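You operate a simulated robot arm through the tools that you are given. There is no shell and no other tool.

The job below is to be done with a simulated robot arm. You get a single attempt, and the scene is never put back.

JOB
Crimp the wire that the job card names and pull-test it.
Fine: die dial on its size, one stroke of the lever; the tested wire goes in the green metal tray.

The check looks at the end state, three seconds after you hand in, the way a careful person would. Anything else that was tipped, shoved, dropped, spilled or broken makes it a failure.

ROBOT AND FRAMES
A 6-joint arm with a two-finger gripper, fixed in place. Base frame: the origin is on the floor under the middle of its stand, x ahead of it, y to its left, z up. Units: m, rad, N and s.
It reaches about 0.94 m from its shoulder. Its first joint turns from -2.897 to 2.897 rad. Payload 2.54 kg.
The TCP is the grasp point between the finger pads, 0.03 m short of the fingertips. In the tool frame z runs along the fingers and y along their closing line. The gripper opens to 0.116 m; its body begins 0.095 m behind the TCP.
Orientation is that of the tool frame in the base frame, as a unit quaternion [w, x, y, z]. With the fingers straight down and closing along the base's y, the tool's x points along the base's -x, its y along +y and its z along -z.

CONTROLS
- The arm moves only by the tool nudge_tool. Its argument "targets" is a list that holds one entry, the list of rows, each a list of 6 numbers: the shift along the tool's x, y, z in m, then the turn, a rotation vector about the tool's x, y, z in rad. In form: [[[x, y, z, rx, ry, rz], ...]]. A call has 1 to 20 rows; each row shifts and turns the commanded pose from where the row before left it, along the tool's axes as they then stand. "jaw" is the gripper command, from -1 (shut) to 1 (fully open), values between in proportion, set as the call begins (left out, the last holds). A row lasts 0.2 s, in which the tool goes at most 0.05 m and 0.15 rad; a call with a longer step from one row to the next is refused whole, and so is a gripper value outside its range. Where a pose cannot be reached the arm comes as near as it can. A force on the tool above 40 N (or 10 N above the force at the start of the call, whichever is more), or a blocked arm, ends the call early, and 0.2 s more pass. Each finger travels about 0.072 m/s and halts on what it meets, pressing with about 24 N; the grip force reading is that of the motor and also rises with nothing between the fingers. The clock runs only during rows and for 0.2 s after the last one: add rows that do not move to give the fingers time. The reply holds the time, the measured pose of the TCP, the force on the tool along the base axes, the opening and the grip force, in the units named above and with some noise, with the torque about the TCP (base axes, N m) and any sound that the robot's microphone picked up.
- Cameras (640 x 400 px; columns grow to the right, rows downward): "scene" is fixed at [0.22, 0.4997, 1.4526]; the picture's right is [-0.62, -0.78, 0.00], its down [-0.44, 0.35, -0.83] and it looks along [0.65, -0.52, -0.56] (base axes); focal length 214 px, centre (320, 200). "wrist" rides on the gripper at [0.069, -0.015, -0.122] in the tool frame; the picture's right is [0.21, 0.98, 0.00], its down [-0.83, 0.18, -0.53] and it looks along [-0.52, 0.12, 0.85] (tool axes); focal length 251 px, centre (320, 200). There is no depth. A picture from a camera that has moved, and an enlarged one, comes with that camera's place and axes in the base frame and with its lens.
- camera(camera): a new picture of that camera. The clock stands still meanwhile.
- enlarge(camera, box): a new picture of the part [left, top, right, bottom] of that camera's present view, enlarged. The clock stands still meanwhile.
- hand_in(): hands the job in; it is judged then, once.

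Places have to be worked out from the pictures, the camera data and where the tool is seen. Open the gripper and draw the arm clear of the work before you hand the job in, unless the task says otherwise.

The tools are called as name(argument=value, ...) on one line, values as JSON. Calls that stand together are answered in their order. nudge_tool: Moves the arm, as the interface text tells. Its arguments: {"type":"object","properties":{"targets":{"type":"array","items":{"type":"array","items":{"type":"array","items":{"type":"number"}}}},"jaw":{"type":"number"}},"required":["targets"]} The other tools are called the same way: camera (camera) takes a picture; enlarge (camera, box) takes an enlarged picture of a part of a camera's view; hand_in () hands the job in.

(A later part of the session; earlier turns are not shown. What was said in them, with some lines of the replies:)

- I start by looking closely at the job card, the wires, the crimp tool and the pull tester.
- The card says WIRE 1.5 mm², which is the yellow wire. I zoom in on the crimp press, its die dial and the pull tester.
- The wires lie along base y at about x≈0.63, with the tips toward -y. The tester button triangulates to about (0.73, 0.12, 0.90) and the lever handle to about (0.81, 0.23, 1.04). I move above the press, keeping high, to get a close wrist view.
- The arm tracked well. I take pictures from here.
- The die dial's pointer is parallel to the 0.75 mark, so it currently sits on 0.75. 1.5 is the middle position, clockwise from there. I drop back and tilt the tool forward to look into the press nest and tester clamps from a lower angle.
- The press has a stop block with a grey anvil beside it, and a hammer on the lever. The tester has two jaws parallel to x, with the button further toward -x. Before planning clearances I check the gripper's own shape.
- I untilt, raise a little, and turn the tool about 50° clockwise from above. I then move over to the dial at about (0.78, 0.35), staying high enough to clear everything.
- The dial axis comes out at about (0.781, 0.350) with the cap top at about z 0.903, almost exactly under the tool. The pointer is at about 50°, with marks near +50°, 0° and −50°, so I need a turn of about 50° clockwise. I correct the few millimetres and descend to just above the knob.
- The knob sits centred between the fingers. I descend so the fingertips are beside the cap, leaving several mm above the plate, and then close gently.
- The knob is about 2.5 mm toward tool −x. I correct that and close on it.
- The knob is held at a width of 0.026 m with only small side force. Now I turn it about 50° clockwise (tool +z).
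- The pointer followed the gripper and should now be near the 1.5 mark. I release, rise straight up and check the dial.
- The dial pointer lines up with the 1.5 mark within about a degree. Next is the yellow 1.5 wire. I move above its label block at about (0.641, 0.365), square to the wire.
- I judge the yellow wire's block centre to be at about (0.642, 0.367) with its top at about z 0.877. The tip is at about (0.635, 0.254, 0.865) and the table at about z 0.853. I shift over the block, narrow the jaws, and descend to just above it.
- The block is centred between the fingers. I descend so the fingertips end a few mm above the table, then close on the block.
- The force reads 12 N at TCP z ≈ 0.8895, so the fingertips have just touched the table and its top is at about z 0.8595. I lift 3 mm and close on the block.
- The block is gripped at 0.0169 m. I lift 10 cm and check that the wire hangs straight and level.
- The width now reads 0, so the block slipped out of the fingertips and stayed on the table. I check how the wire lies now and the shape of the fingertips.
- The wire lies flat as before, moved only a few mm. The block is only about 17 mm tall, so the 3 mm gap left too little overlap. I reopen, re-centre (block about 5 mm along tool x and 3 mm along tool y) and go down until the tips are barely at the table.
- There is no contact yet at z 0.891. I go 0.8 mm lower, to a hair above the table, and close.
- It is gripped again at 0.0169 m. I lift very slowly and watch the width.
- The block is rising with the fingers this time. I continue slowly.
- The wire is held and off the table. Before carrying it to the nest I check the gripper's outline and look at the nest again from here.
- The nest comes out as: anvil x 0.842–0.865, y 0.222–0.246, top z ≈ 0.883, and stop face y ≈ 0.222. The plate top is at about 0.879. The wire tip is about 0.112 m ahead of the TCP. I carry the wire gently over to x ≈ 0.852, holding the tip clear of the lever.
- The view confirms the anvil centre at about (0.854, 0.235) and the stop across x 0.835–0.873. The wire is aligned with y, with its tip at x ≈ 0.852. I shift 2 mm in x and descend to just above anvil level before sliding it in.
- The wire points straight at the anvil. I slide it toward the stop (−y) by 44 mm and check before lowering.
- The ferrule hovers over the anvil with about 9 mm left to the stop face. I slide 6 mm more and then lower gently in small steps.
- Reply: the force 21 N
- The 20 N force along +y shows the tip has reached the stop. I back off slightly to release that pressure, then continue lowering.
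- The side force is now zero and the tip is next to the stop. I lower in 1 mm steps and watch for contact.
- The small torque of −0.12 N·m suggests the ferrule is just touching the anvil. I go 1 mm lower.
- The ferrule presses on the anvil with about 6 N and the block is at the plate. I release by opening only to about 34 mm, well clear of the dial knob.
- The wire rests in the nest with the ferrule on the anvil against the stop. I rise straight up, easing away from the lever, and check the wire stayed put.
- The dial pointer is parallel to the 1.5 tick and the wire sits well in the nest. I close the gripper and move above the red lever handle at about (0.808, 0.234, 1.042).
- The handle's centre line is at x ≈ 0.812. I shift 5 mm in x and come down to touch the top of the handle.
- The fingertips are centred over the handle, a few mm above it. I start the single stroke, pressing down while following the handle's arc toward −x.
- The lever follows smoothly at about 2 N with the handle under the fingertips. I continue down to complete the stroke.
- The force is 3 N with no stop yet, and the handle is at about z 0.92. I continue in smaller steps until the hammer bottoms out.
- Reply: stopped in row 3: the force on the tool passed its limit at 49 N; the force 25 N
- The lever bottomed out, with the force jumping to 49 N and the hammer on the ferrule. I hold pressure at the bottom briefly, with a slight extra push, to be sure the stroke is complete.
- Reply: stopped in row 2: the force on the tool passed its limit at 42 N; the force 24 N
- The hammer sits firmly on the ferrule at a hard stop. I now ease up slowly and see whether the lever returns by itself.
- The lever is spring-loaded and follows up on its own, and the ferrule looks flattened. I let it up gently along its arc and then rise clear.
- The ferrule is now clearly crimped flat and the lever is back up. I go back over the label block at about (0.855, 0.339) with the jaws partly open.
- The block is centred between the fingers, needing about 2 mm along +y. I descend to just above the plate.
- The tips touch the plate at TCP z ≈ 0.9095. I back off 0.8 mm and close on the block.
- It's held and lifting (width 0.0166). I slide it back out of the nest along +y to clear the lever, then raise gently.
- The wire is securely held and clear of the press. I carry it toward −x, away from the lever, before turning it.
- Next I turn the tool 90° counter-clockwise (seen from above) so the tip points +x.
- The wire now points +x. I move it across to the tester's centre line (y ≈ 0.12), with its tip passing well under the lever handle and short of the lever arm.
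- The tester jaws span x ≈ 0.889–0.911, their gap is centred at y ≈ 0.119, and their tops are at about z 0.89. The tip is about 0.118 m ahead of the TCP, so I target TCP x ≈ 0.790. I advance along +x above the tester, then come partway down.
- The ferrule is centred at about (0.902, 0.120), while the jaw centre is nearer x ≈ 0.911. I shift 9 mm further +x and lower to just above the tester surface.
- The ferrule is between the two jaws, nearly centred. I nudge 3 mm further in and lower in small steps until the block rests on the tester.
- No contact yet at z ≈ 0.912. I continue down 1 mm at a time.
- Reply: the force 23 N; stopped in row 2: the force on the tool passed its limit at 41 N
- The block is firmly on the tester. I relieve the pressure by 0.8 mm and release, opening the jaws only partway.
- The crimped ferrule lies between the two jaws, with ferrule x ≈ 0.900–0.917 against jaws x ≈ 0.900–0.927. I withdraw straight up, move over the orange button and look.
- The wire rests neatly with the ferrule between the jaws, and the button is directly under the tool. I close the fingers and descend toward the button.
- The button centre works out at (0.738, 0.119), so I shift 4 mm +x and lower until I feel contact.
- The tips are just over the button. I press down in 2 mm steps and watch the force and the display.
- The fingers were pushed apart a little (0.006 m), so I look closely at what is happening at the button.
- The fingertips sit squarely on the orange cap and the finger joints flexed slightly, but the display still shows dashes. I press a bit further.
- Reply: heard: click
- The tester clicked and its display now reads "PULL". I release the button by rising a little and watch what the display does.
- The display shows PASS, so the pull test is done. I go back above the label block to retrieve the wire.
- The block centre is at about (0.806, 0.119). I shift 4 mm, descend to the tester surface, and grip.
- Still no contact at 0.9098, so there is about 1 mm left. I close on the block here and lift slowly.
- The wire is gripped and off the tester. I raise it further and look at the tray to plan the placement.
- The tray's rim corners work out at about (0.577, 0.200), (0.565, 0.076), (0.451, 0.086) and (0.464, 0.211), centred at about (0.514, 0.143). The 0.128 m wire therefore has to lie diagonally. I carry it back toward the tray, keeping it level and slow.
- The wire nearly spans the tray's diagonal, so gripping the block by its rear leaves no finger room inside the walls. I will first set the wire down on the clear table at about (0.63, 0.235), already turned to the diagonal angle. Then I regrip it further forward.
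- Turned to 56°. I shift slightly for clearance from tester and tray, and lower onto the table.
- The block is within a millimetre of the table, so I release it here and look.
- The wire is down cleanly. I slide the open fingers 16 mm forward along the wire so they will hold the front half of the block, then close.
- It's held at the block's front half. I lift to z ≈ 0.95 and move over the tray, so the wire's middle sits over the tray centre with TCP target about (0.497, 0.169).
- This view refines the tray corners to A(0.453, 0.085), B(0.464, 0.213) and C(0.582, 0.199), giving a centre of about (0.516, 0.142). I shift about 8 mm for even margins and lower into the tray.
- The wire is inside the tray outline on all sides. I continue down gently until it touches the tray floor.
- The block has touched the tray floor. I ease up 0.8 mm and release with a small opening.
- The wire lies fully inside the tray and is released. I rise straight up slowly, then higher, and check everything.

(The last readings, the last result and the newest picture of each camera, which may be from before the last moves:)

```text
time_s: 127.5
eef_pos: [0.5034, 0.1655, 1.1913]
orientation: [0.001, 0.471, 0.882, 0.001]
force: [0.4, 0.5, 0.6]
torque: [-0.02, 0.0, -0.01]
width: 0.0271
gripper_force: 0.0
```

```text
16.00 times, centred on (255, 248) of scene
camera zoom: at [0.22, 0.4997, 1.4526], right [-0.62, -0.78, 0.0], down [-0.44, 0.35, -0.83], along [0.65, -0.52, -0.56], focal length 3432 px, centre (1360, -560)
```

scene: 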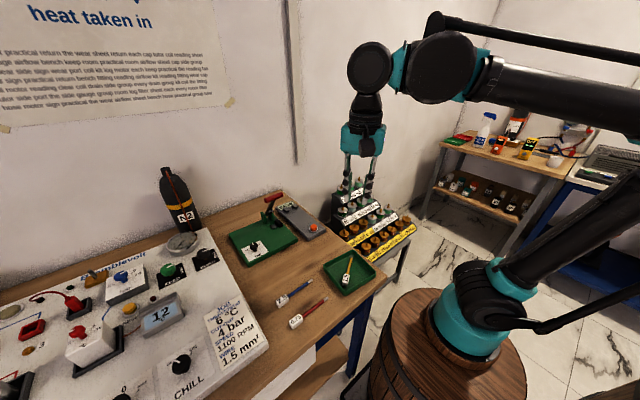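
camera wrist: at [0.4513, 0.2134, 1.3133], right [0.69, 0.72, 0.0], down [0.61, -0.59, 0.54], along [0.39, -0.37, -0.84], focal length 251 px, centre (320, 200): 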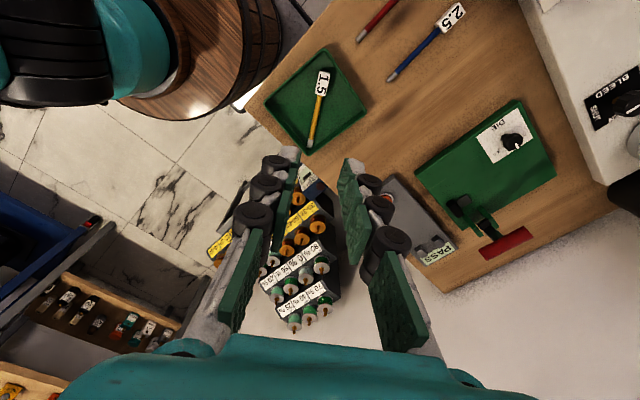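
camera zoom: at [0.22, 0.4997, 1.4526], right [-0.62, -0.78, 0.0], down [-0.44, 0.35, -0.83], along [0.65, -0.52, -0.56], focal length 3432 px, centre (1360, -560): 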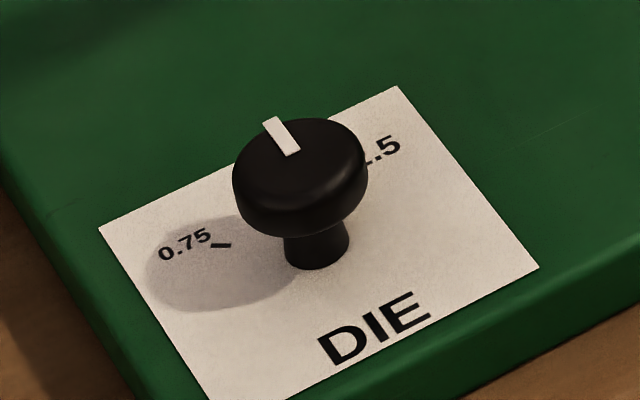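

Everything checks out: the wire lies flat inside the tray, the dial is on 1.5, the lever is back up, the tester shows PASS and the other wires are untouched. I open the gripper fully and draw the arm up and back, clear of the work.

nudge_tool(targets=[[[0, 0, -0.03, 0, 0, 0], [0, 0, -0.03, 0, 0, 0], [0, 0, -0.03, 0, 0, 0], [0, 0, -0.03, 0, 0, 0], [-0.02, -0.03, 0, 0, 0, 0], [-0.02, -0.03, 0, 0, 0, 0], [-0.02, -0.03, 0, 0, 0, 0], [0, 0, 0, 0, 0, 0]]], jaw=1)

camera(camera="scene")

enlarge(camera="scene", box=[230, 180, 400, 340])

```text
time_s: 129.3
eef_pos: [0.4615, 0.0668, 1.3096]
orientation: [0.001, 0.471, 0.882, 0.001]
force: [0.0, -0.5, 0.7]
torque: [-0.03, 0.0, -0.03]
width: 0.1159
gripper_force: 0.2
```

```text
taken
```

scene: 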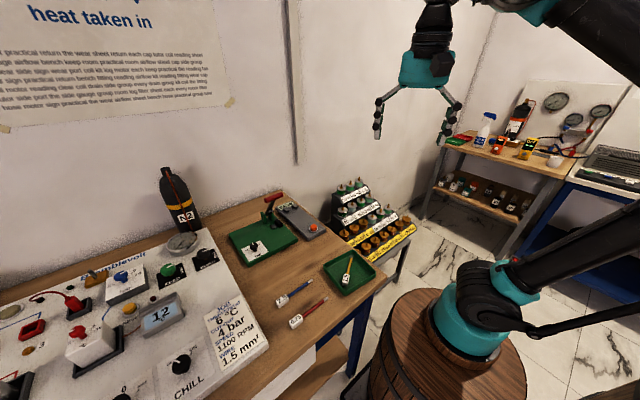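

```text
2.50 times, centred on (315, 260) of scene
camera zoom: at [0.22, 0.4997, 1.4526], right [-0.62, -0.78, 0.0], down [-0.44, 0.35, -0.83], along [0.65, -0.52, -0.56], focal length 536 px, centre (332, 50)
```

zoom: 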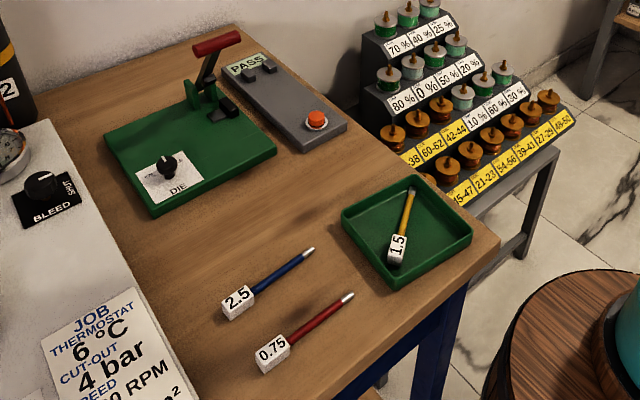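

The gripper is open and the arm is clear. The crimped, tested 1.5 wire is in the green tray, the tester reads PASS, the dial is on 1.5, and the other wires and tools are as they were. I hand the job in.

hand_in()

```text
The job is handed in.
```

I crimped and pull-tested the 1.5 mm² wire named on the job card, and it is lying flat in the green metal tray. The job is handed in; no verdict has come back yet.

- **Die dial:** I turned it from 0.75 to 1.5, and the pointer lines up with the mark to within about a degree.
- **Crimp:** I used one stroke of the lever, down to a hard stop. The ferrule came out visibly flattened and the lever sprang back up.
- **Pull test:** I laid the ferrule between the tester's jaws and pressed the button once. The display went from PULL to PASS.
- **Slip at pick-up:** On my first try at picking up the wire, the label block slipped out of the fingers. It stayed flat on the table and moved only a few millimetres.
- **Re-grip before the tray:** I set the wire down once on clear table to re-grip it before placing it in the tray.
- **Rest of the bench:** The last pictures show the other two wires, the tray, the press and the tester where they were.

The gripper is open and the arm is clear of the work.
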